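You operate a simulated robot arm through the tools that you are given. There is no shell and no other tool.

You are at the controls of a simulated robot arm. One attempt, no reset.

JOB
Brew a small coffee with the red capsule and serve it on the white saucer.
Fine: use the white cup under the spout, leave the lever locked and the drip tray pulled out. Set down upright: cup.

Only the result counts: the job must be done as asked and must still hold three seconds after the hand-in. Knocking over, shifting, dropping, spilling or breaking anything else fails it.

ROBOT AND FRAMES
A 6-joint arm with a two-finger parallel gripper, fixed in place. Base frame: the origin is at the foot of the arm, x ahead of it, y to its left, z up; the work surface is at about z = 0. Units: mm, rad, N and s.
With the tool pointing down near the work surface it reaches from about 180 to 460 mm from the base axis. Its first joint turns from -1.222 to 1.222 rad. Payload 1.9 kg.
The tool frame sits at the grasp point between the pads (the TCP): z along the fingers, y along the line on which they close. The tips reach 23 mm beyond it. The gripper opens to 94 mm. The fingers are 38 mm wide and 10 mm thick; the gripper's body (54 by 96 mm) begins 39 mm behind the TCP.
Orientation is told as [roll, pitch, yaw] about the base's x, y, z axes, in that order, counted from this pose: with the fingers straight down and closing along the base's y, the tool's x points along the base's -x, its y along +y and its z along -z.

CONTROLS
- The arm moves only by the tool nudge_tool. Its argument "series" is a list of rows, each a list of 6 numbers: the shift along the base's x, y, z in mm, then the turn, a rotation vector about the base's x, y, z in rad. In form: [[tx, ty, tz, ax, ay, az], ...]. A call has 1 to 20 rows; each row shifts and turns the commanded pose from where the row before left it. "fingers" is the opening, from 0 (shut) to 1 (fully open), set as the call begins (left out, the last holds). A row lasts 0.2 s, in which the tool goes at most 50 mm and 0.15 rad; a call with a longer step from one row to the next is refused whole, and so is a gripper value outside its range. Where a pose cannot be reached the arm comes as near as it can. A force on the tool above 90 N (or 10 N above the force at the start of the call, whichever is more), or a blocked arm, ends the call early, and 0.2 s more pass. Each finger travels about 108 mm/s and halts on what it meets, pressing with about 29 N; the grip force reading is that of the motor and also rises with nothing between the fingers. The clock runs only during rows and for 0.2 s after the last one: add rows that do not move to give the fingers time. The reply holds the time, the measured pose of the TCP, the force on the tool along the base axes, the opening and the grip force, in the units named above and with some noise, with the torque about the TCP (base axes, N m) and any sound that the robot's microphone picked up, and new pictures: "views" is both (left out), scene, wrist or none.
- Cameras (640 x 400 px; columns grow to the right, rows downward): "scene" is fixed at [40.6, 302.5, 433.8]; the picture's right is [-0.76, -0.65, 0.00], its down [-0.34, 0.39, -0.85] and it looks along [0.56, -0.64, -0.52] (base axes); focal length 214 px, centre (320, 200). "wrist" rides on the gripper at [86, 16, -75] in the tool frame; the picture's right is [-0.18, 0.98, 0.00], its down [-0.58, -0.11, -0.81] and it looks along [-0.79, -0.15, 0.59] (tool axes); focal length 243 px, centre (320, 200). There is no depth. A picture from a camera that has moved, and an enlarged one, comes with that camera's place and axes in the base frame and with its lens. The place of the scene camera against the robot may be out by one fixed shift of up to 25 mm in any direction.
- zoom(camera, box): a new picture of the part [left, top, right, bottom] of that camera's present view, enlarged. The clock stands still meanwhile.
- hand_in(): hands the job in; it is judged then, once.

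Nothing tells you positions but the pictures and the camera data. Unless the task says otherwise, let go and move clear before handing in.

The tools are called as name(argument=value, ...) on one line, values as JSON. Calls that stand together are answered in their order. nudge_tool: Moves the arm, as the interface text tells. Its arguments: {"type":"object","properties":{"series":{"type":"array","items":{"type":"array","items":{"type":"number"}}},"fingers":{"type":"number"},"views":{"type":"string","enum":["both","scene","wrist","none"]}},"required":["series"]} The other tools are called the same way: zoom (camera, box) takes an enlarged picture of a part of a camera's view; hand_in () hands the job in.

At the start:

```text
time: 0.0
tool_pos: [216.2, -68.8, 451.7]
ee_rot: [-0.001, 0.0, 0.0]
force: [-0.2, -0.4, 0.2]
torque: [0.02, -0.02, 0.02]
gripper_width: 93.8
gripper_force: 0.1
```

scene: 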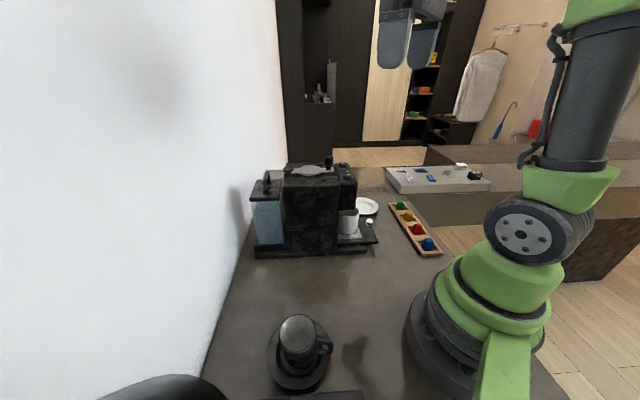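
wrist: 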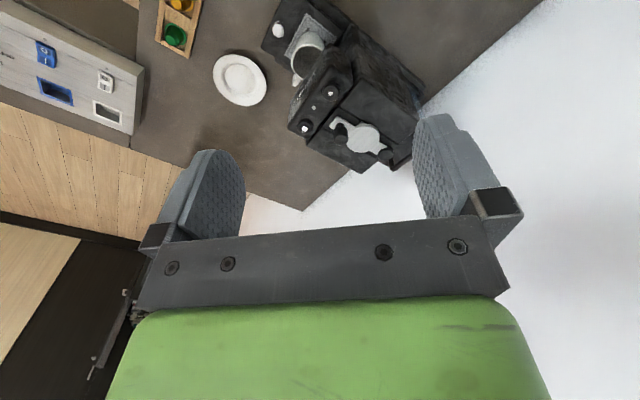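

I see a black coffee machine with a white cup already near its tray, a capsule holder with four capsules, a white saucer, and a black cup/saucer nearer to the scene camera. I'll zoom in to take in the details before moving.

zoom(camera="scene", box=[230, 140, 390, 270])

zoom(camera="scene", box=[340, 150, 500, 270])

zoom(camera="wrist", box=[200, 0, 440, 180])

zoom(camera="scene", box=[200, 280, 400, 400])

```text
3.08 times, centred on (310, 205) of scene
camera zoom: at [40.6, 302.5, 433.8], right [-0.76, -0.65, 0.0], down [-0.34, 0.39, -0.85], along [0.56, -0.64, -0.52], focal length 660 px, centre (351, 185)
```

zoom: 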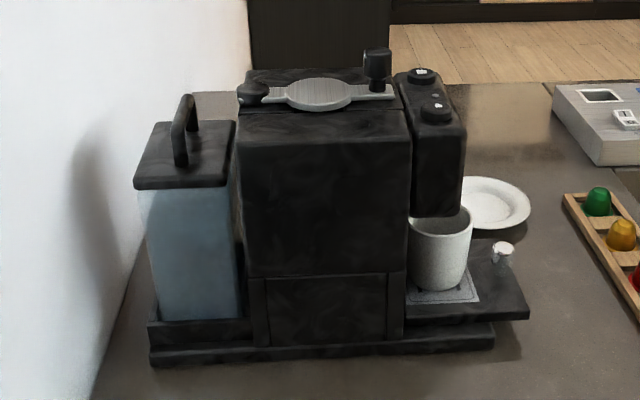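

```text
3.33 times, centred on (420, 210) of scene
camera zoom: at [40.6, 302.5, 433.8], right [-0.76, -0.65, 0.0], down [-0.34, 0.39, -0.85], along [0.56, -0.64, -0.52], focal length 715 px, centre (-13, 167)
```

zoom: 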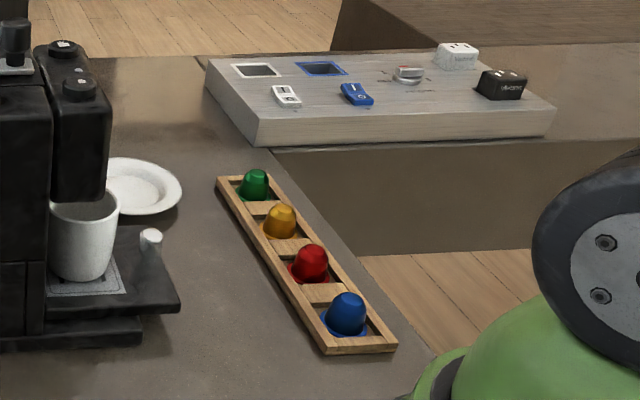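

```text
2.22 times, centred on (320, 90) of wrist
camera zoom: at [129.3, -52.2, 526.4], right [0.18, 0.98, 0.0], down [0.58, -0.11, 0.81], along [0.79, -0.15, -0.59], focal length 539 px, centre (320, 444)
```

zoom: 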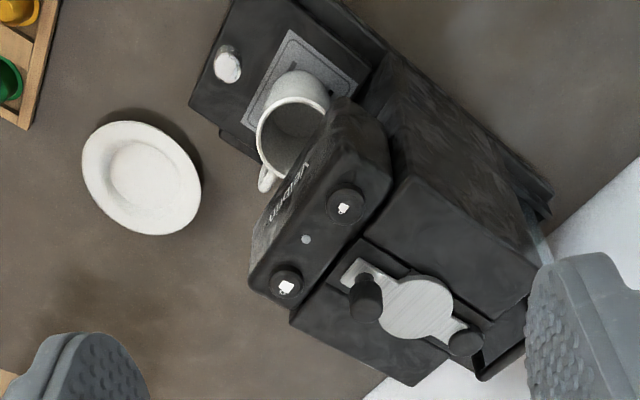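

```text
3.20 times, centred on (300, 340) of scene
camera zoom: at [40.6, 302.5, 433.8], right [-0.76, -0.65, 0.0], down [-0.34, 0.39, -0.85], along [0.56, -0.64, -0.52], focal length 686 px, centre (384, -248)
```

zoom: 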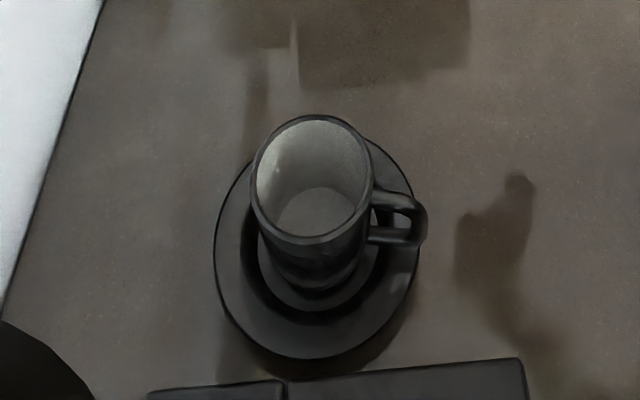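

The machine stands at about 45° near (340, -60), with its head, two buttons and spout facing the base's -x/-y side. The cup is near (318, -110) and the saucer near (363, -274). I'll move the wrist camera round to look at the machine from the front.

nudge_tool(series=[[-5, -22, -15, 0, 0, 0.15], [-5, -22, -15, 0, 0, 0.15], [-5, -22, -15, 0, 0, 0.15], [-5, -22, -15, 0, 0, 0.15], [-5, -22, -15, 0, 0, 0.15], [-5, -22, -15, 0, 0, 0.15], [0, 0, 0, 0, 0, 0]], fingers=1)

```text
time: 1.6
tool_pos: [184.7, -201.2, 362.0]
ee_rot: [-0.001, -0.002, 0.899]
force: [0.6, -0.6, -0.3]
torque: [0.01, -0.02, -0.01]
gripper_width: 94.2
gripper_force: 0.0
camera wrist: at [119.1, -259.0, 436.6], right [-0.66, 0.75, 0.0], down [0.44, 0.39, 0.81], along [0.61, 0.53, -0.59], focal length 243 px, centre (320, 200)
```

scene: 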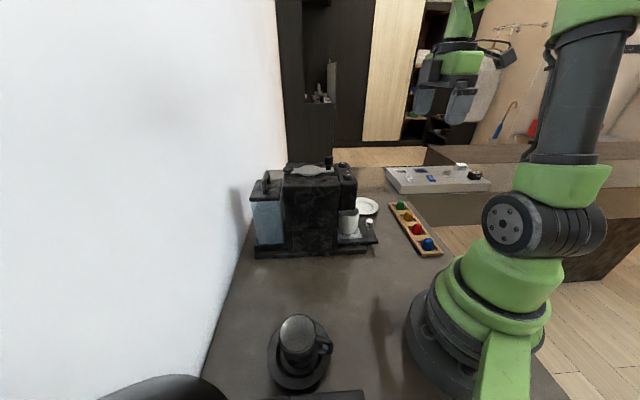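
wrist: 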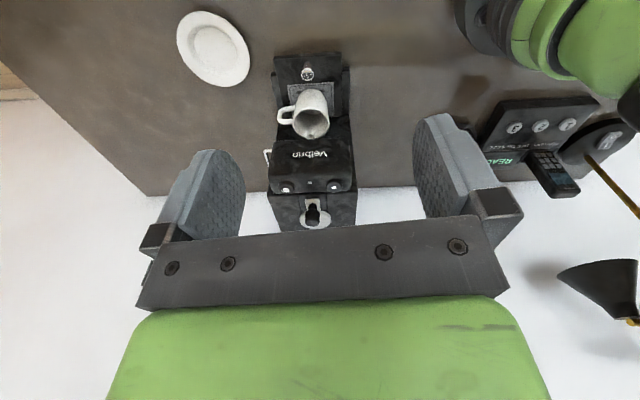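

zoom(camera="wrist", box=[240, 30, 400, 240])

zoom(camera="wrist", box=[440, 60, 640, 200])

zoom(camera="wrist", box=[260, 130, 370, 235])

```text
1.90 times, centred on (320, 135) of wrist
camera zoom: at [119.1, -259.0, 436.6], right [-0.66, 0.75, 0.0], down [0.44, 0.39, 0.81], along [0.61, 0.53, -0.59], focal length 462 px, centre (320, 324)
```

zoom: 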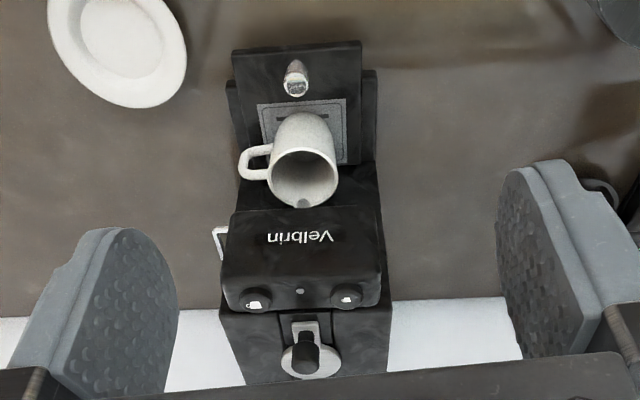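

```text
2.86 times, centred on (540, 130) of wrist
camera zoom: at [119.1, -259.0, 436.6], right [-0.66, 0.75, 0.0], down [0.44, 0.39, 0.81], along [0.61, 0.53, -0.59], focal length 693 px, centre (-309, 400)
```

zoom: 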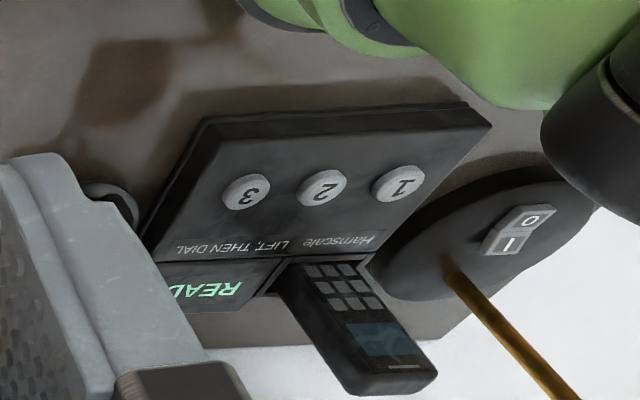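

```text
3.81 times, centred on (315, 182) of wrist
camera zoom: at [119.1, -259.0, 436.6], right [-0.66, 0.75, 0.0], down [0.44, 0.39, 0.81], along [0.61, 0.53, -0.59], focal length 924 px, centre (339, 267)
```

zoom: 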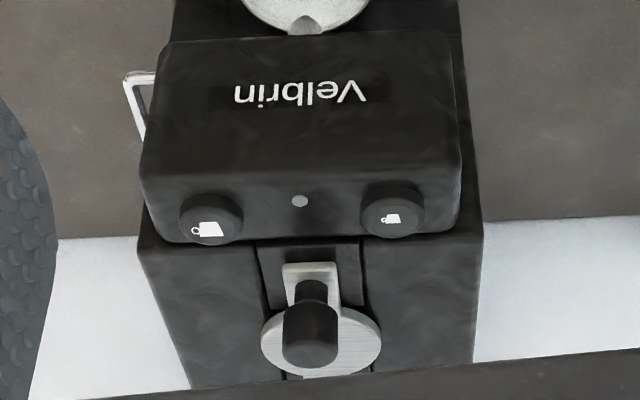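

The buttons triangulate to (307, -70) for the small cup and (357, -117) for the large one, tops at about z = 221. The cup rim is near (312, -107, 102) and the tray knob near (274, -149, 60). Next I'll move closer over the machine to inspect the lever and capsule slot.

nudge_tool(series=[[28, 27, -10, 0, 0, 0], [28, 27, -10, 0, 0, 0], [28, 27, -10, 0, 0, 0], [0, 0, 0, 0, 0, 0]], views="wrist")

zoom(camera="wrist", box=[200, 20, 440, 240])

```text
time: 2.6
tool_pos: [268.9, -120.2, 333.2]
ee_rot: [-0.003, -0.002, 0.898]
force: [-0.1, 0.4, -0.7]
torque: [0.03, 0.0, 0.03]
gripper_width: 93.8
gripper_force: 0.0
camera wrist: at [203.2, -177.4, 407.2], right [-0.65, 0.76, 0.0], down [0.44, 0.39, 0.81], along [0.61, 0.53, -0.59], focal length 243 px, centre (320, 200)
```

wrist: 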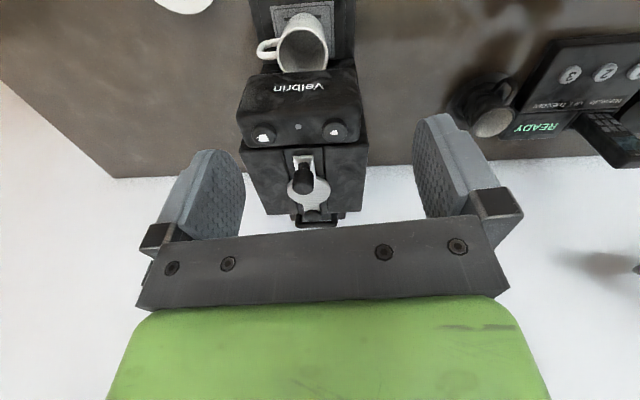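

```text
1.82 times, centred on (320, 130) of wrist
camera zoom: at [203.2, -177.4, 407.2], right [-0.65, 0.76, 0.0], down [0.44, 0.39, 0.81], along [0.61, 0.53, -0.59], focal length 441 px, centre (320, 327)
```

zoom: 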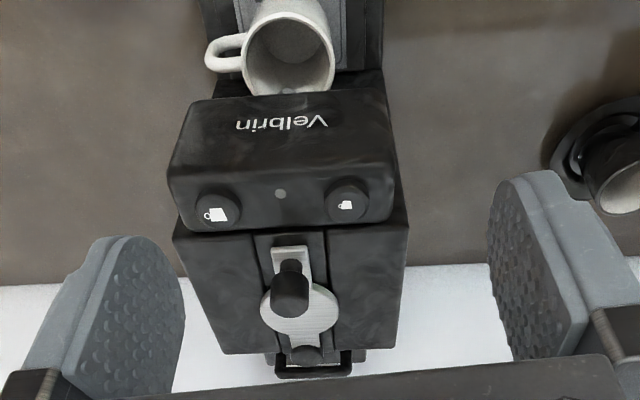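

zoom(camera="scene", box=[275, 145, 365, 205])

zoom(camera="wrist", box=[260, 120, 370, 235])

zoom(camera="scene", box=[320, 185, 400, 255])

```text
6.67 times, centred on (320, 175) of scene
camera zoom: at [40.6, 302.5, 433.8], right [-0.76, -0.65, 0.0], down [-0.34, 0.39, -0.85], along [0.56, -0.64, -0.52], focal length 1430 px, centre (320, 367)
```

zoom: 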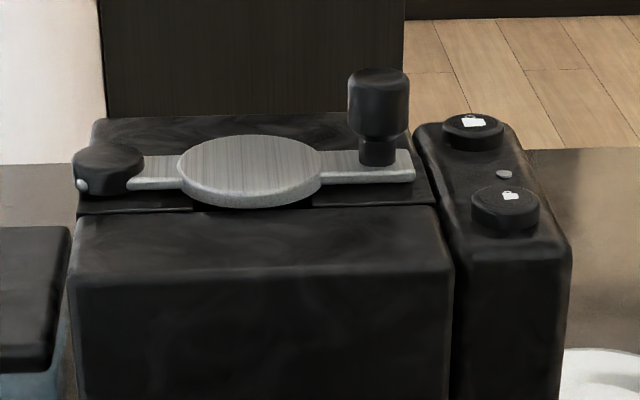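

```text
3.48 times, centred on (315, 178) of wrist
camera zoom: at [203.2, -177.4, 407.2], right [-0.65, 0.76, 0.0], down [0.44, 0.39, 0.81], along [0.61, 0.53, -0.59], focal length 844 px, centre (337, 278)
```

zoom: 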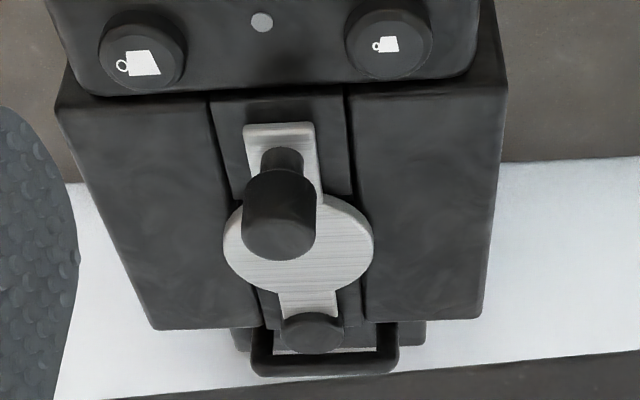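

```text
5.71 times, centred on (360, 220) of scene
camera zoom: at [40.6, 302.5, 433.8], right [-0.76, -0.65, 0.0], down [-0.34, 0.39, -0.85], along [0.56, -0.64, -0.52], focal length 1226 px, centre (91, 86)
```

zoom: 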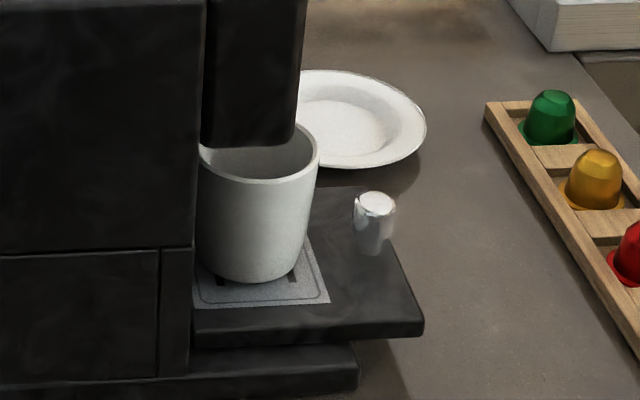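

The lever is hinged at the rear with its knob at the front and lies down at present. The red capsule is roughly at (170, -251). I'll take a low, tilted view from the front to see the spout relative to the cup and tray.

nudge_tool(series=[[-20, -35, -11, 0, 0, 0], [-20, -35, -11, 0, 0, 0], [-20, -35, -11, 0, 0, 0], [0, 0, -34, 0.0985, -0.0785, 0], [0, 0, -34, 0.0985, -0.0785, 0], [0, 0, -34, 0.0985, -0.0785, 0], [0, 0, -34, 0.0985, -0.0785, 0], [0, 0, -30, 0.0985, -0.0785, 0], [0, 0, 0, 0, 0, 0]])

zoom(camera="wrist", box=[200, 60, 440, 240])

```text
time: 4.6
tool_pos: [207.8, -224.9, 132.6]
ee_rot: [-0.005, -0.633, 0.899]
force: [0.1, -0.2, 0.1]
torque: [0.0, 0.0, 0.0]
gripper_width: 94.2
gripper_force: 0.0
camera wrist: at [126.4, -302.7, 141.7], right [-0.68, 0.73, 0.11], down [0.08, -0.07, 0.99], along [0.73, 0.68, -0.01], focal length 243 px, centre (320, 200)
```

scene: 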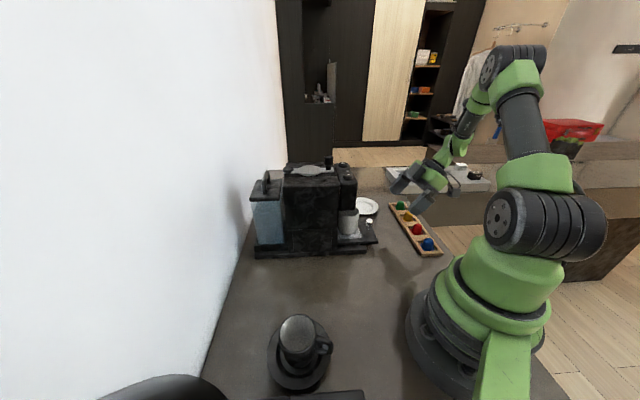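
wrist: 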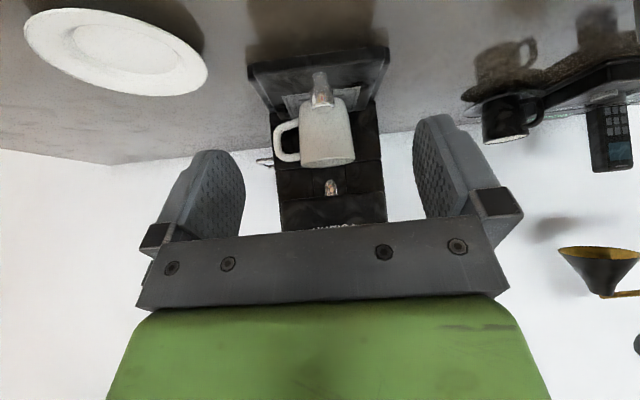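

```text
2.22 times, centred on (320, 150) of wrist
camera zoom: at [126.4, -302.7, 141.7], right [-0.68, 0.73, 0.11], down [0.08, -0.07, 0.99], along [0.73, 0.68, -0.01], focal length 539 px, centre (320, 311)
```

zoom: 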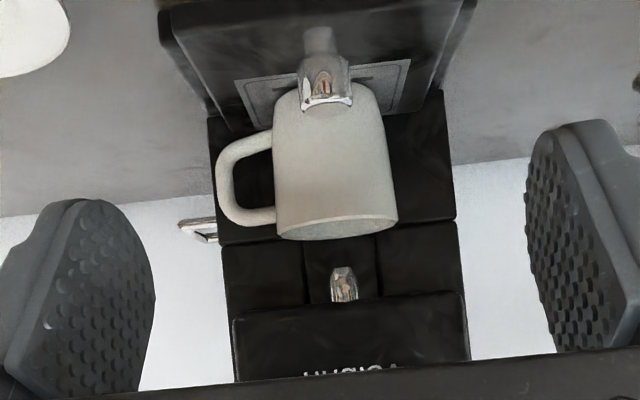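

zoom(camera="scene", box=[335, 210, 385, 250])

zoom(camera="wrist", box=[240, 40, 400, 140])

zoom(camera="wrist", box=[260, 130, 400, 230])

zoom(camera="scene", box=[380, 190, 450, 260])

```text
10.00 times, centred on (360, 230) of scene
camera zoom: at [40.6, 302.5, 433.8], right [-0.76, -0.65, 0.0], down [-0.34, 0.39, -0.85], along [0.56, -0.64, -0.52], focal length 2145 px, centre (-80, -100)
```

zoom: 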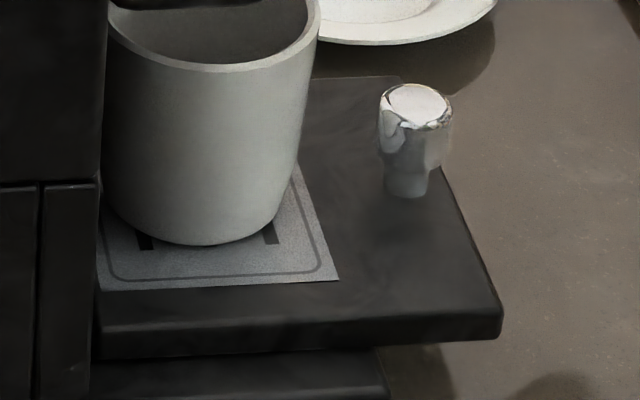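

```text
4.00 times, centred on (320, 90) of wrist
camera zoom: at [126.4, -302.7, 141.7], right [-0.68, 0.73, 0.11], down [0.08, -0.07, 0.99], along [0.73, 0.68, -0.01], focal length 970 px, centre (320, 640)
```

zoom: 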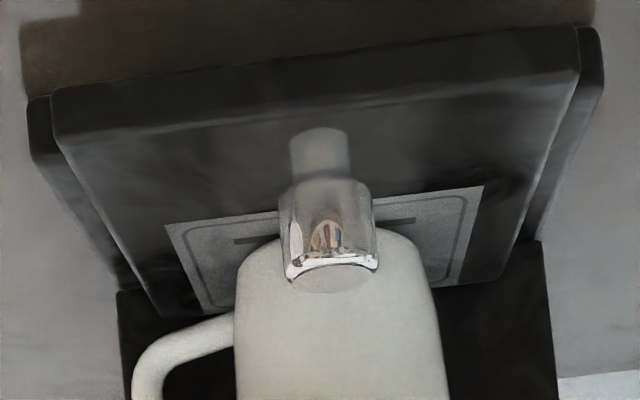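

```text
4.00 times, centred on (330, 180) of wrist
camera zoom: at [126.4, -302.7, 141.7], right [-0.68, 0.73, 0.11], down [0.08, -0.07, 0.99], along [0.73, 0.68, -0.01], focal length 970 px, centre (280, 280)
```

zoom: 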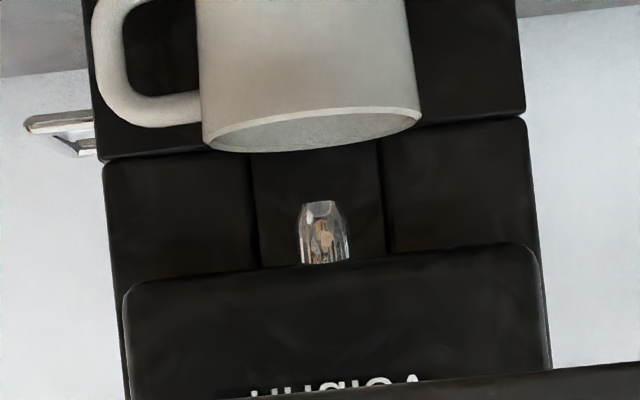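

```text
5.71 times, centred on (415, 225) of scene
camera zoom: at [40.6, 302.5, 433.8], right [-0.76, -0.65, 0.0], down [-0.34, 0.39, -0.85], along [0.56, -0.64, -0.52], focal length 1226 px, centre (-223, 57)
```

zoom: 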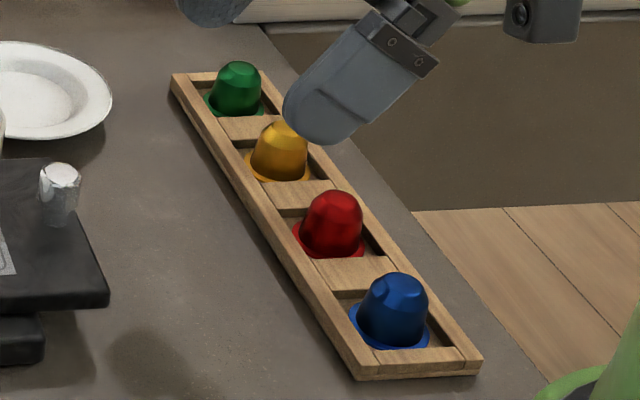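

The spout (chrome) shows just below the head and looks in line with the cup, though perhaps set a little further back. I'll take a closer, mid-height view from the front to fix the spout's depth and see the tray's state.

nudge_tool(series=[[14, 15, 22, -0.0985, 0.0785, 0], [14, 15, 22, -0.0985, 0.0785, 0], [14, 15, 22, -0.0985, 0.0785, 0], [0, 0, 0, 0, 0, 0]], views="wrist")

zoom(camera="wrist", box=[250, 60, 390, 160])

zoom(camera="wrist", box=[230, 0, 400, 110])

```text
time: 5.6
tool_pos: [251.8, -180.0, 198.5]
ee_rot: [-0.003, -0.25, 0.901]
force: [0.5, -0.2, -0.2]
torque: [0.03, 0.0, 0.01]
gripper_width: 94.1
gripper_force: 0.1
camera wrist: at [175.6, -248.9, 249.7], right [-0.66, 0.75, 0.04], down [0.31, 0.22, 0.93], along [0.69, 0.62, -0.37], focal length 243 px, centre (320, 200)
```

wrist: 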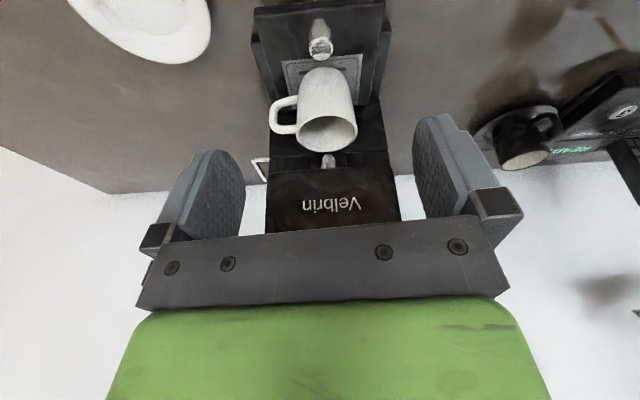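

```text
4.00 times, centred on (320, 110) of wrist
camera zoom: at [175.6, -248.9, 249.7], right [-0.66, 0.75, 0.04], down [0.31, 0.22, 0.93], along [0.69, 0.62, -0.37], focal length 970 px, centre (320, 560)
```

zoom: 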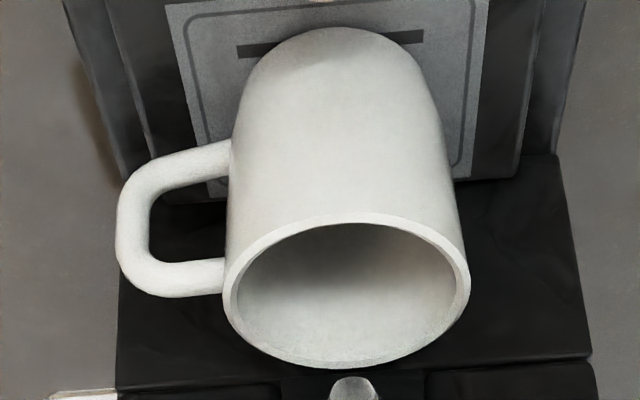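

```text
3.64 times, centred on (315, 55) of wrist
camera zoom: at [175.6, -248.9, 249.7], right [-0.66, 0.75, 0.04], down [0.31, 0.22, 0.93], along [0.69, 0.62, -0.37], focal length 882 px, centre (338, 727)
```

zoom: 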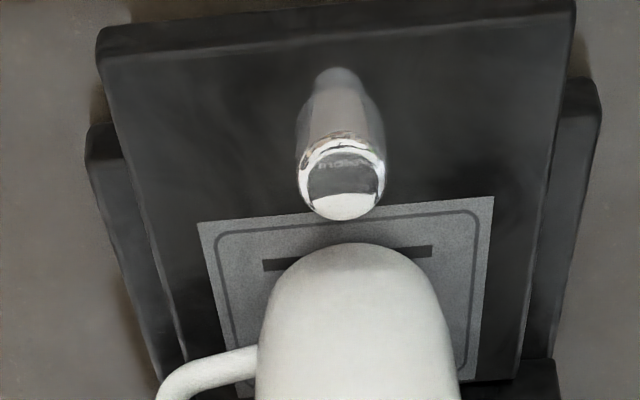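

The cup rim centre is at about (313, -109, 100) and the spout at about (324, -99, 119), so the spout is over the cup's opening. The lever knob is near (360, -65, top z 252). I'll go above the knob with the gripper turned to 45° to check reach and sharpen the estimate.

nudge_tool(series=[[0, 0, 45, -0.0978, 0.0779, 0], [0, 0, 45, -0.0978, 0.0779, 0], [0, 0, 45, 0, 0, -0.115], [27, 28, 0, 0, 0, 0], [27, 28, 0, 0, 0, 0], [27, 28, 0, 0, 0, 0], [27, 31, 0, 0, 0, 0], [0, 0, 0, 0, 0, 0]])

zoom(camera="wrist", box=[200, 0, 440, 220])

```text
time: 7.4
tool_pos: [358.9, -64.1, 332.5]
ee_rot: [-0.004, -0.004, 0.783]
force: [-0.7, 0.0, -1.4]
torque: [0.0, 0.01, 0.02]
gripper_width: 94.2
gripper_force: 0.2
camera wrist: at [287.0, -114.1, 408.1], right [-0.56, 0.83, 0.0], down [0.49, 0.33, 0.81], along [0.67, 0.45, -0.59], focal length 243 px, centre (320, 200)
```

scene: 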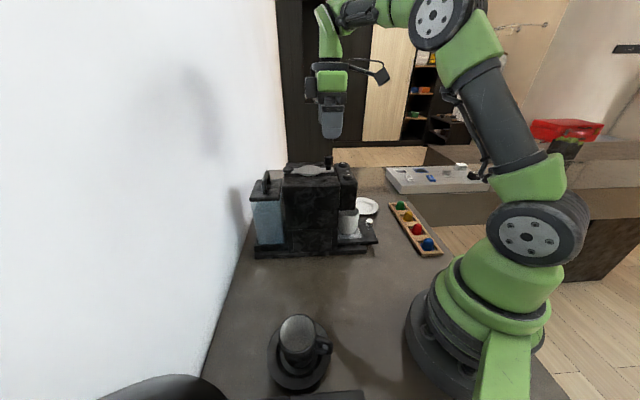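
wrist: 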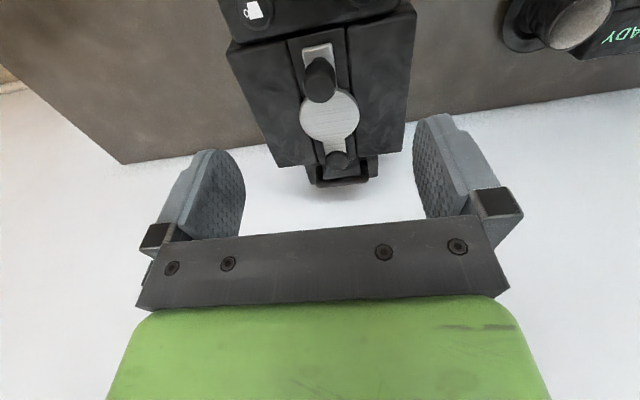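

```text
1.82 times, centred on (320, 110) of wrist
camera zoom: at [287.0, -114.1, 408.1], right [-0.56, 0.83, 0.0], down [0.49, 0.33, 0.81], along [0.67, 0.45, -0.59], focal length 441 px, centre (320, 364)
```

zoom: 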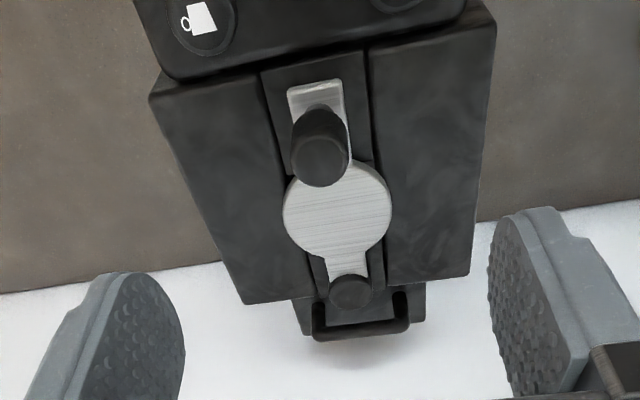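

The arm reaches above the lever knob with the tool vertical. The knob is at about (359, -65), top z 252, and the lever pivots near (427, 2, 217). I'll descend over the knob and grip it.

nudge_tool(series=[[0, -0.5, -27, 0, 0, 0], [0, 0, -27, 0, 0, 0], [0, 0, -26, 0, 0, 0], [0, 0, 0, 0, 0, 0]])

zoom(camera="wrist", box=[200, 0, 440, 220])

zoom(camera="scene", box=[275, 125, 375, 205])

```text
time: 8.4
tool_pos: [359.1, -65.4, 254.9]
ee_rot: [-0.001, -0.003, 0.783]
force: [-1.1, 0.9, -0.7]
torque: [0.01, 0.0, -0.02]
gripper_width: 94.0
gripper_force: 0.0
camera wrist: at [286.8, -115.2, 328.4], right [-0.56, 0.83, 0.0], down [0.49, 0.33, 0.81], along [0.67, 0.46, -0.59], focal length 243 px, centre (320, 200)
```

scene: 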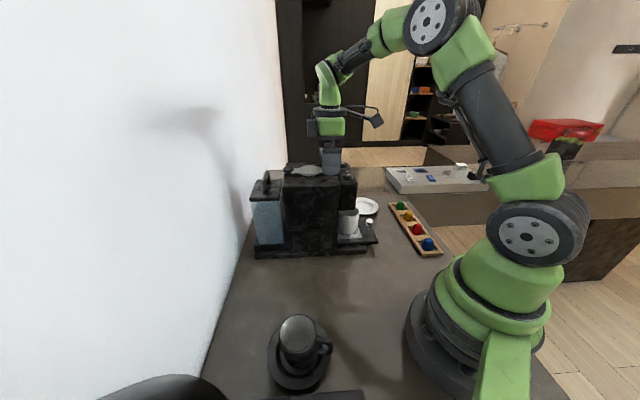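
wrist: 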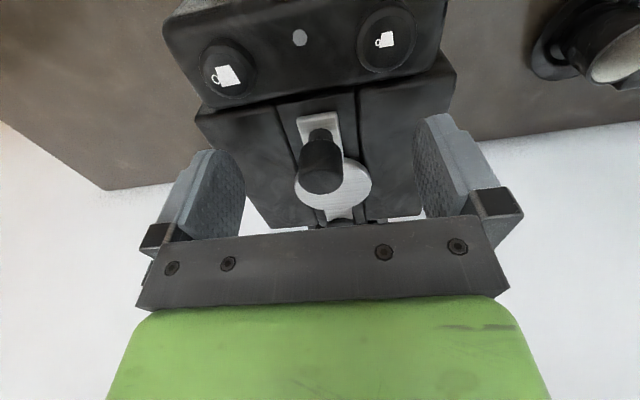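

```text
1.82 times, centred on (320, 110) of wrist
camera zoom: at [286.8, -115.2, 328.4], right [-0.56, 0.83, 0.0], down [0.49, 0.33, 0.81], along [0.67, 0.46, -0.59], focal length 441 px, centre (320, 364)
```

zoom: 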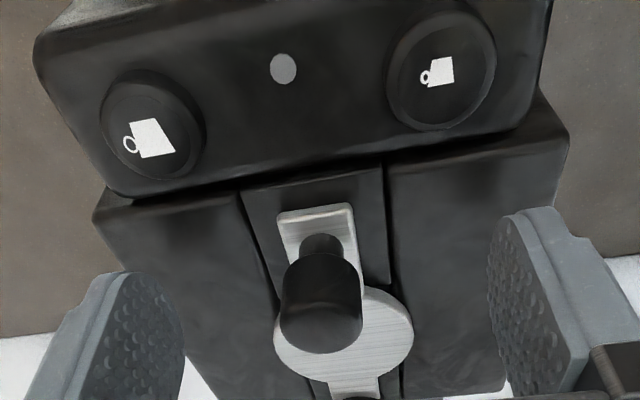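

```text
5.00 times, centred on (325, 165) of scene
camera zoom: at [40.6, 302.5, 433.8], right [-0.76, -0.65, 0.0], down [-0.34, 0.39, -0.85], along [0.56, -0.64, -0.52], focal length 1072 px, centre (295, 375)
```

zoom: 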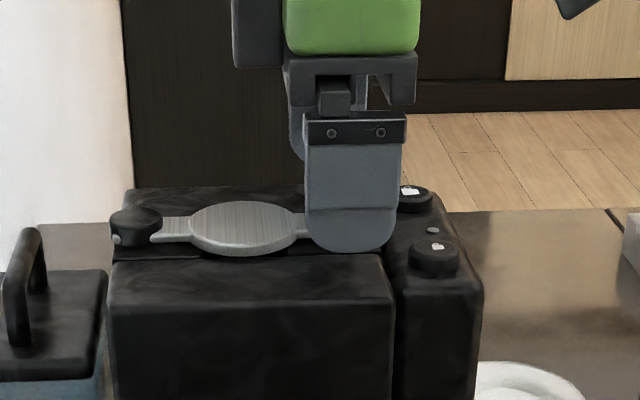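

nudge_tool(series=[[0, 0.3, -4, 0, 0, 0], [0, 0, 0, 0, 0, 0]], views="none")

nudge_tool(series=[[0, 0, 0, 0, 0, 0], [0, 0, 0, 0, 0, 0], [0, 0, 0, 0, 0, 0]], fingers=0, views="both")

```text
time: 9.0
tool_pos: [358.8, -64.9, 250.2]
ee_rot: [-0.004, -0.006, 0.782]
force: [-0.1, -0.3, 0.7]
torque: [0.01, 0.0, 0.01]
gripper_width: 93.9
gripper_force: 0.0
```

```text
time: 9.8
tool_pos: [358.7, -65.5, 249.8]
ee_rot: [-0.002, -0.004, 0.785]
force: [-0.5, 1.6, -0.2]
torque: [0.04, -0.02, 0.01]
gripper_width: 21.3
gripper_force: 45.1
camera wrist: at [286.6, -114.8, 324.5], right [-0.56, 0.83, 0.0], down [0.49, 0.33, 0.81], along [0.67, 0.46, -0.59], focal length 243 px, centre (320, 200)
```

scene: 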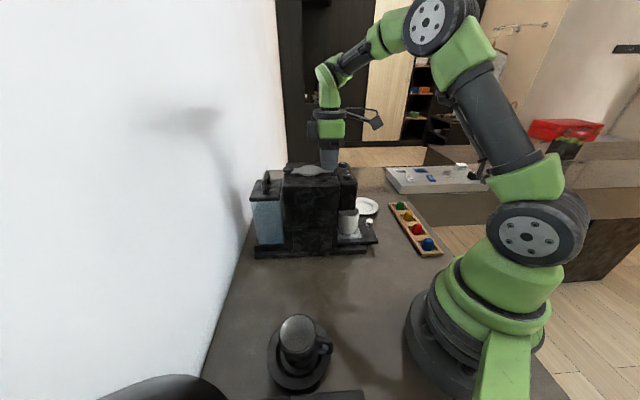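
wrist: 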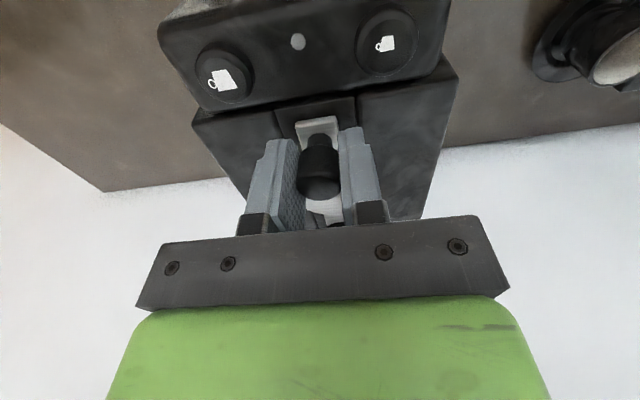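

I've gripped the knob at 21 mm width. I'll raise it along an arc about the rear hinge, in small steps, watching forces and sounds.

nudge_tool(series=[[2.1, 2.1, 8.6, 0, 0, 0], [2.6, 2.6, 8.3, 0, 0, 0], [0, 0, 0, 0, 0, 0]], views="both")

zoom(camera="scene", box=[275, 125, 375, 205])

```text
time: 10.6
tool_pos: [364.1, -61.1, 266.2]
ee_rot: [0.0, -0.001, 0.782]
force: [-13.7, -12.7, -25.0]
torque: [-0.25, 0.26, 0.01]
gripper_width: 20.5
gripper_force: 44.9
camera wrist: at [291.1, -110.5, 341.0], right [-0.56, 0.83, 0.0], down [0.49, 0.33, 0.81], along [0.67, 0.45, -0.59], focal length 243 px, centre (320, 200)
```

scene: 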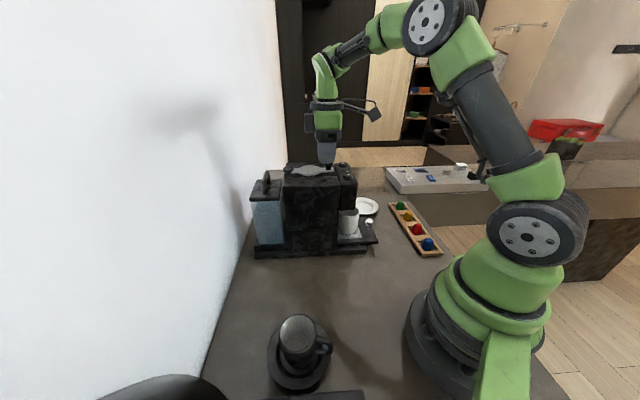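
wrist: 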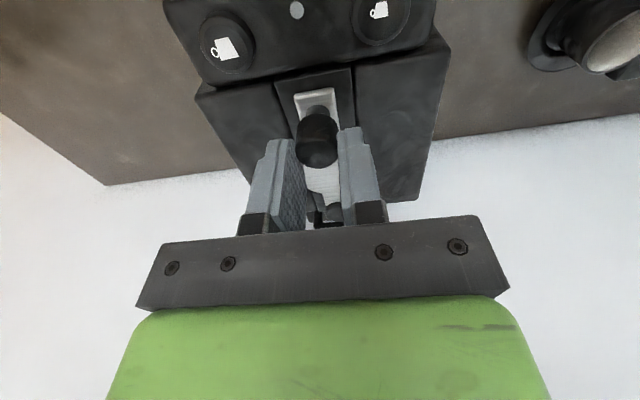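

```text
5.00 times, centred on (325, 165) of scene
camera zoom: at [40.7, 302.5, 433.9], right [-0.76, -0.65, 0.0], down [-0.34, 0.39, -0.85], along [0.56, -0.64, -0.52], focal length 1072 px, centre (295, 375)
```

zoom: 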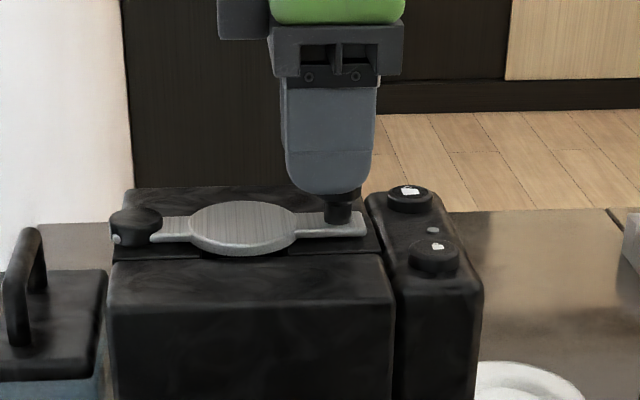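

The lever did not lift; the fingers slid up the knob instead. I'll look more closely at the pivot and lever before trying again.

zoom(camera="scene", box=[280, 155, 320, 185])

zoom(camera="scene", box=[310, 155, 360, 190])

zoom(camera="wrist", box=[270, 70, 370, 230])

```text
13.33 times, centred on (300, 170) of scene
camera zoom: at [40.7, 302.5, 433.9], right [-0.76, -0.65, 0.0], down [-0.34, 0.39, -0.85], along [0.56, -0.64, -0.52], focal length 2860 px, centre (587, 600)
```

zoom: 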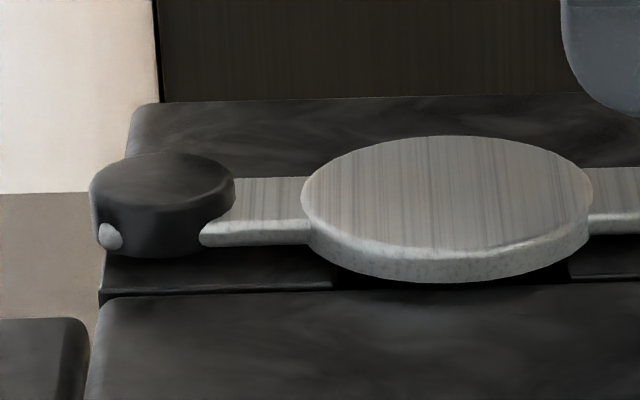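

```text
11.43 times, centred on (335, 172) of scene
camera zoom: at [40.7, 302.5, 433.9], right [-0.76, -0.65, 0.0], down [-0.34, 0.39, -0.85], along [0.56, -0.64, -0.52], focal length 2451 px, centre (149, 514)
```

zoom: 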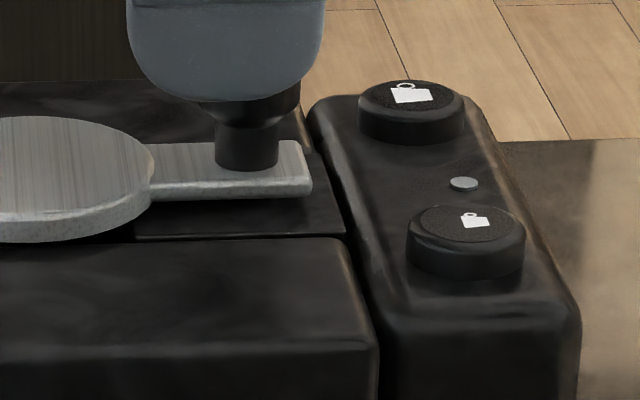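

```text
2.50 times, centred on (320, 150) of wrist
camera zoom: at [291.1, -110.5, 341.0], right [-0.56, 0.83, 0.0], down [0.49, 0.33, 0.81], along [0.67, 0.45, -0.59], focal length 606 px, centre (320, 325)
```

zoom: 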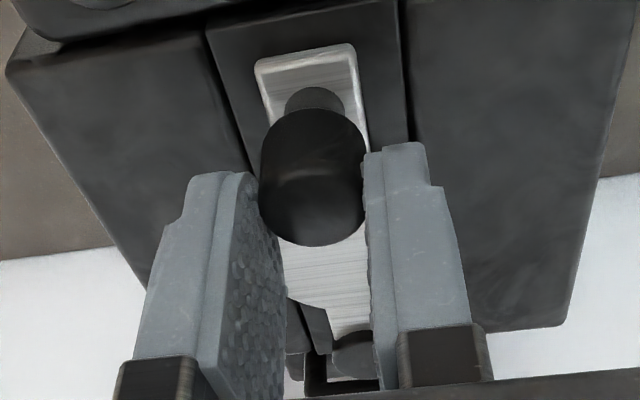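

The pivot is a vertical turret, so the lever seems to swing horizontally rather than lift. I'll regrip the knob lower and test it with a gentle sideways push towards the base's +y side.

nudge_tool(series=[[0, 0, 0, 0, 0, 0], [-5, -4.5, 0, 0, 0, 0], [0, 0, -17, 0, 0, 0], [0, 0, 0, 0, 0, 0]], fingers=0.5, views="none")

nudge_tool(series=[[0, 0, 0, 0, 0, 0], [0, 0, 0, 0, 0, 0]], fingers=0, views="none")

nudge_tool(series=[[-1.5, 1.5, 0, 0, 0, 0], [-1.5, 1.5, 0, 0, 0, 0], [0, 0, 0, 0, 0, 0]], views="none")

```text
time: 11.6
tool_pos: [359.6, -64.8, 249.8]
ee_rot: [-0.003, -0.003, 0.783]
force: [0.1, 0.6, -0.7]
torque: [0.0, 0.03, -0.03]
gripper_width: 47.0
gripper_force: 0.1
```

```text
time: 12.2
tool_pos: [359.5, -65.3, 249.0]
ee_rot: [-0.003, -0.003, 0.784]
force: [1.4, -2.2, -0.9]
torque: [0.05, -0.08, -0.03]
gripper_width: 21.2
gripper_force: 45.3
```

```text
time: 13.0
tool_pos: [357.8, -63.9, 249.5]
ee_rot: [-0.015, -0.004, 0.79]
force: [43.1, -35.1, -14.2]
torque: [-0.4, -0.02, -0.04]
gripper_width: 21.5
gripper_force: 45.4
```

nudge_tool(series=[[1.5, -1.5, 0, 0, 0, 0], [1.5, -1.5, 0, 0, 0, 0], [0, 0, 0, 0, 0, 0]], views="none")

nudge_tool(series=[[1.2, -1.2, 0, 0, 0, 0], [1.2, -1.2, 0, 0, 0, 0], [0, 0, 0, 0, 0, 0]], views="none")

```text
time: 13.8
tool_pos: [358.7, -64.4, 249.0]
ee_rot: [-0.004, 0.0, 0.783]
force: [-0.5, -22.7, 7.2]
torque: [0.02, -0.24, 0.19]
gripper_width: 21.1
gripper_force: 44.8
```

```text
time: 14.6
tool_pos: [361.7, -66.5, 248.4]
ee_rot: [-0.002, -0.003, 0.784]
force: [-9.5, -7.4, 15.5]
torque: [-0.55, 0.58, 0.14]
gripper_width: 21.4
gripper_force: 45.0
```

nudge_tool(series=[[1.5, -1.5, 0, 0, 0, 0], [1.5, -1.5, 0, 0, 0, 0], [0, 0, 0, 0, 0, 0]], views="both")

zoom(camera="wrist", box=[240, 40, 400, 240])

zoom(camera="scene", box=[275, 135, 365, 195])

```text
time: 15.4
tool_pos: [363.4, -69.4, 248.5]
ee_rot: [-0.002, -0.004, 0.785]
force: [3.6, 7.8, 0.9]
torque: [0.2, -0.05, 0.12]
gripper_width: 21.1
gripper_force: 45.2
camera wrist: at [292.0, -119.1, 323.9], right [-0.56, 0.83, 0.0], down [0.48, 0.33, 0.81], along [0.67, 0.46, -0.59], focal length 243 px, centre (320, 200)
```

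scene: 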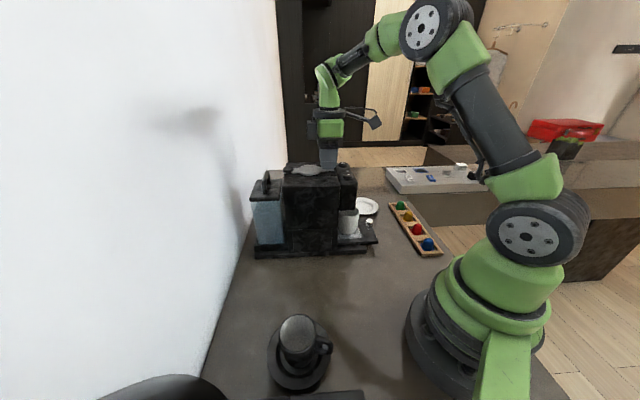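
wrist: 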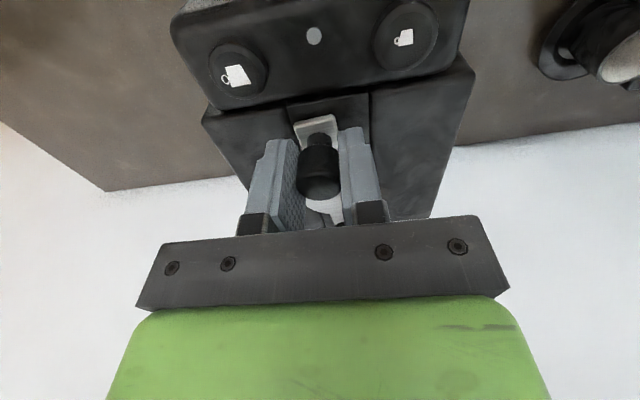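

```text
2.00 times, centred on (320, 140) of wrist
camera zoom: at [292.0, -119.1, 323.9], right [-0.56, 0.83, 0.0], down [0.48, 0.33, 0.81], along [0.67, 0.46, -0.59], focal length 485 px, centre (320, 320)
```

zoom: 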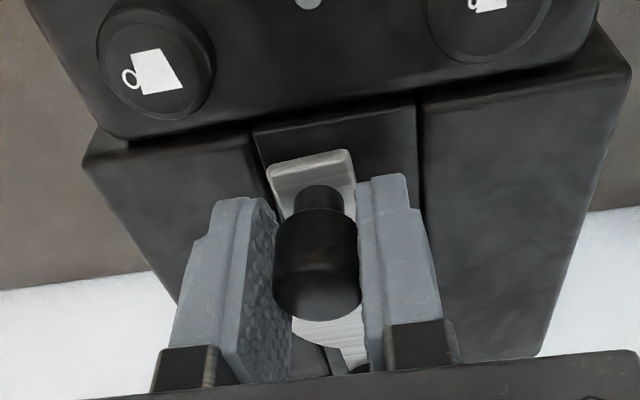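

```text
6.67 times, centred on (320, 165) of scene
camera zoom: at [40.6, 302.5, 433.8], right [-0.76, -0.65, 0.0], down [-0.34, 0.39, -0.85], along [0.56, -0.64, -0.52], focal length 1430 px, centre (320, 433)
```

zoom: 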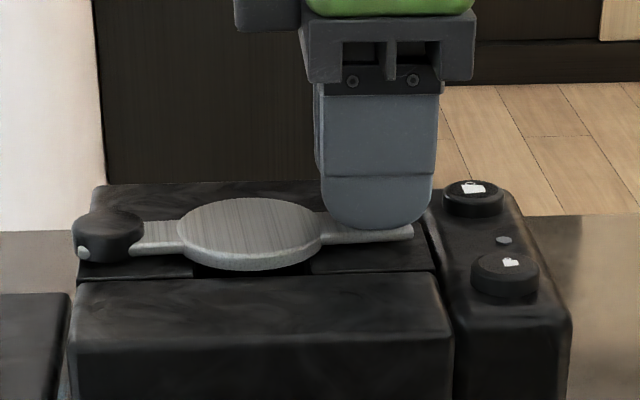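

The lever does swing sideways about its rear turret, towards +x/-y, which is the unlocking direction. I'll continue along the arc (radius about 95 mm around (427, 2)).

nudge_tool(series=[[6.0, -4.9, 0, 0, 0, 0], [6.9, -4.7, 0, 0, 0, 0], [7.2, -4.1, 0, 0, 0, 0], [0, 0, 0, 0, 0, 0]], views="none")

nudge_tool(series=[[7.5, -3.4, 0, 0, 0, 0], [7.8, -2.8, 0, 0, 0, 0], [0, 0, 0, 0, 0, 0]], views="both")

zoom(camera="scene", box=[275, 135, 365, 195])

```text
time: 16.4
tool_pos: [385.3, -83.4, 248.3]
ee_rot: [-0.004, -0.004, 0.785]
force: [-0.8, 1.7, 5.6]
torque: [-0.17, 0.36, 0.12]
gripper_width: 21.4
gripper_force: 45.0
```

```text
time: 17.2
tool_pos: [400.4, -88.9, 248.8]
ee_rot: [-0.002, -0.002, 0.784]
force: [-1.8, 4.0, 2.8]
torque: [-0.02, 0.1, 0.27]
gripper_width: 21.3
gripper_force: 44.8
camera wrist: at [327.4, -139.6, 323.8], right [-0.56, 0.83, 0.0], down [0.48, 0.33, 0.81], along [0.67, 0.46, -0.59], focal length 243 px, centre (320, 200)
```

scene: 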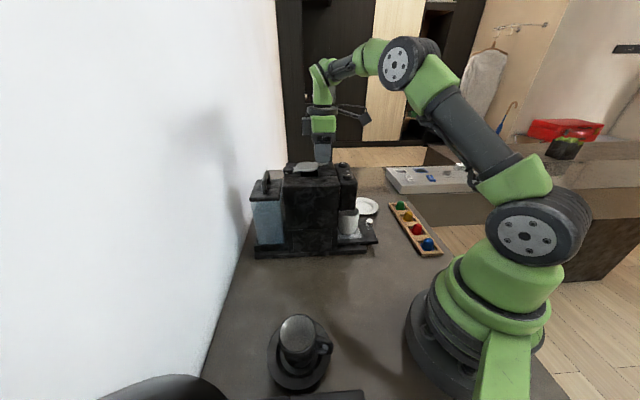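
wrist: 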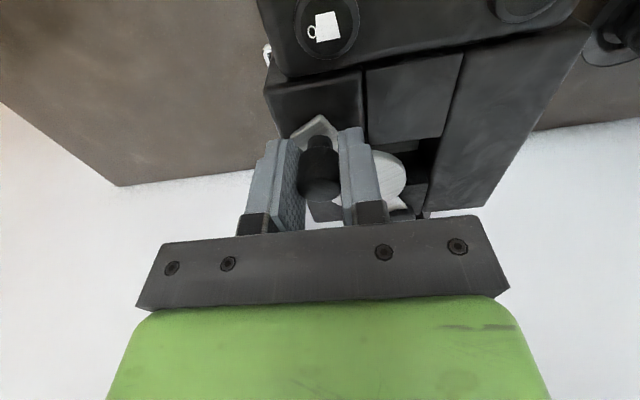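

```text
6.67 times, centred on (320, 165) of scene
camera zoom: at [40.6, 302.5, 433.8], right [-0.76, -0.65, 0.0], down [-0.34, 0.39, -0.85], along [0.56, -0.64, -0.52], focal length 1430 px, centre (320, 433)
```

zoom: 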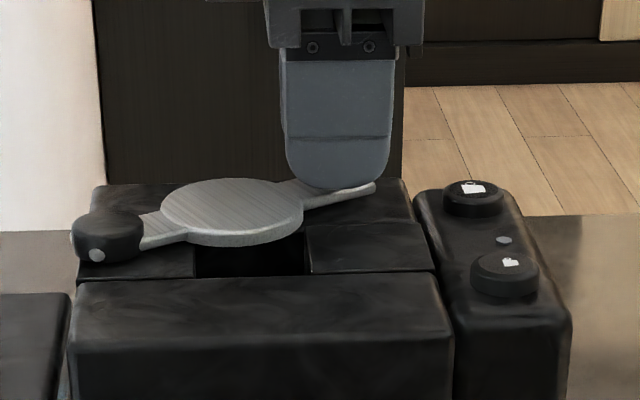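

The lever swings smoothly and a chamber is opening beneath the plate. Continuing along the arc.

nudge_tool(series=[[8.0, -2.1, 0, 0, 0, 0], [8.2, -1.3, 0, 0, 0, 0], [8.3, -0.7, 0, 0, 0, 0], [0, 0, 0, 0, 0, 0]], views="none")

nudge_tool(series=[[8.3, 0.1, 0, 0, 0, 0], [8.2, 0.8, 0, 0, 0, 0], [0, 0, 0, 0, 0, 0]], views="both")

zoom(camera="scene", box=[275, 135, 365, 195])

zoom(camera="wrist", box=[240, 20, 480, 230])

```text
time: 18.2
tool_pos: [424.5, -94.2, 248.7]
ee_rot: [-0.002, -0.003, 0.783]
force: [-0.9, -0.7, -4.7]
torque: [0.03, 0.03, 0.07]
gripper_width: 21.3
gripper_force: 44.7
```

```text
time: 19.0
tool_pos: [432.2, -93.2, 249.5]
ee_rot: [-0.005, -0.006, 0.784]
force: [-1.3, -2.3, 1.6]
torque: [-0.86, 0.73, 0.1]
gripper_width: 21.1
gripper_force: 44.4
out of reach, approached as far as the arm can: row 2
camera wrist: at [359.3, -143.3, 323.8], right [-0.56, 0.83, 0.0], down [0.48, 0.33, 0.81], along [0.67, 0.45, -0.59], focal length 243 px, centre (320, 200)
```

scene: 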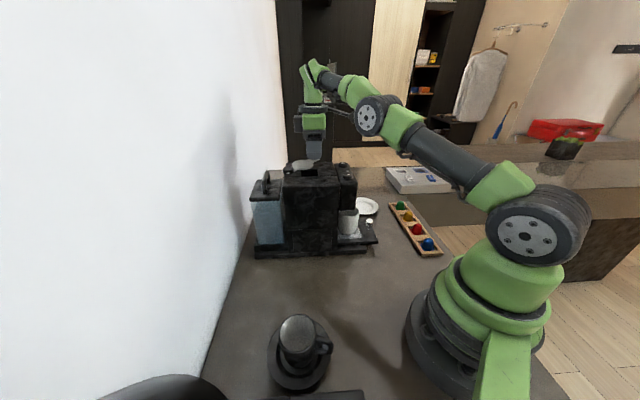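
wrist: 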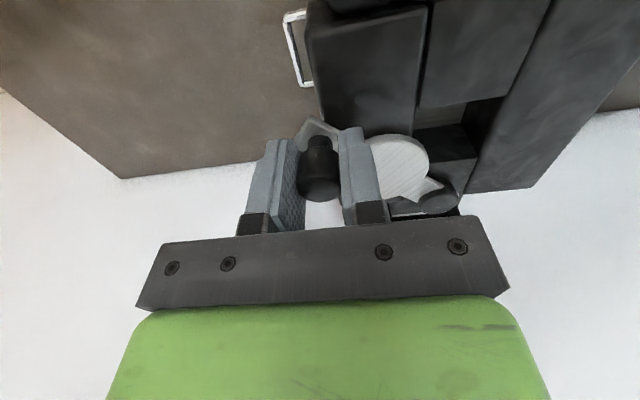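

```text
6.67 times, centred on (320, 165) of scene
camera zoom: at [40.6, 302.5, 433.8], right [-0.76, -0.65, 0.0], down [-0.34, 0.39, -0.85], along [0.56, -0.64, -0.52], focal length 1430 px, centre (320, 433)
```

zoom: 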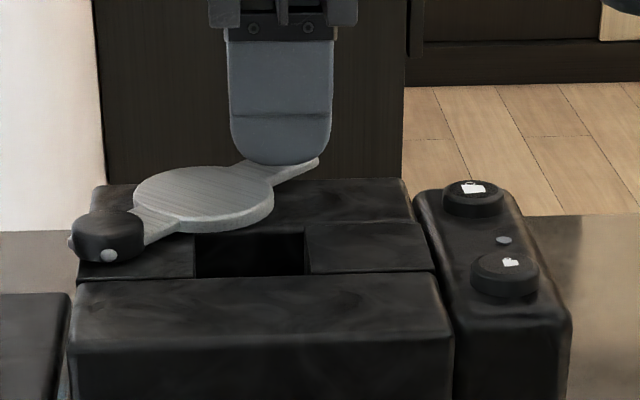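

```text
1.90 times, centred on (360, 125) of wrist
camera zoom: at [359.3, -143.3, 323.8], right [-0.56, 0.83, 0.0], down [0.48, 0.33, 0.81], along [0.67, 0.45, -0.59], focal length 462 px, centre (244, 343)
```

zoom: 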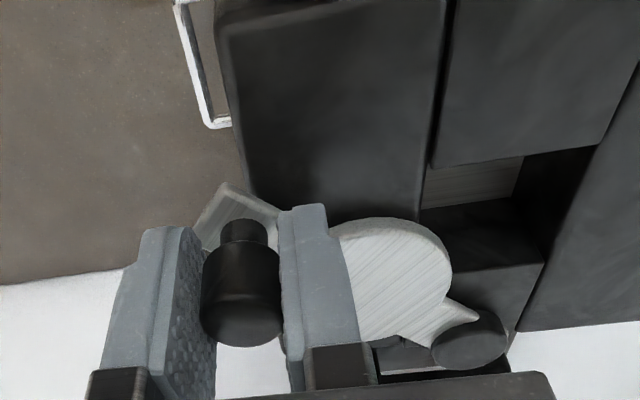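

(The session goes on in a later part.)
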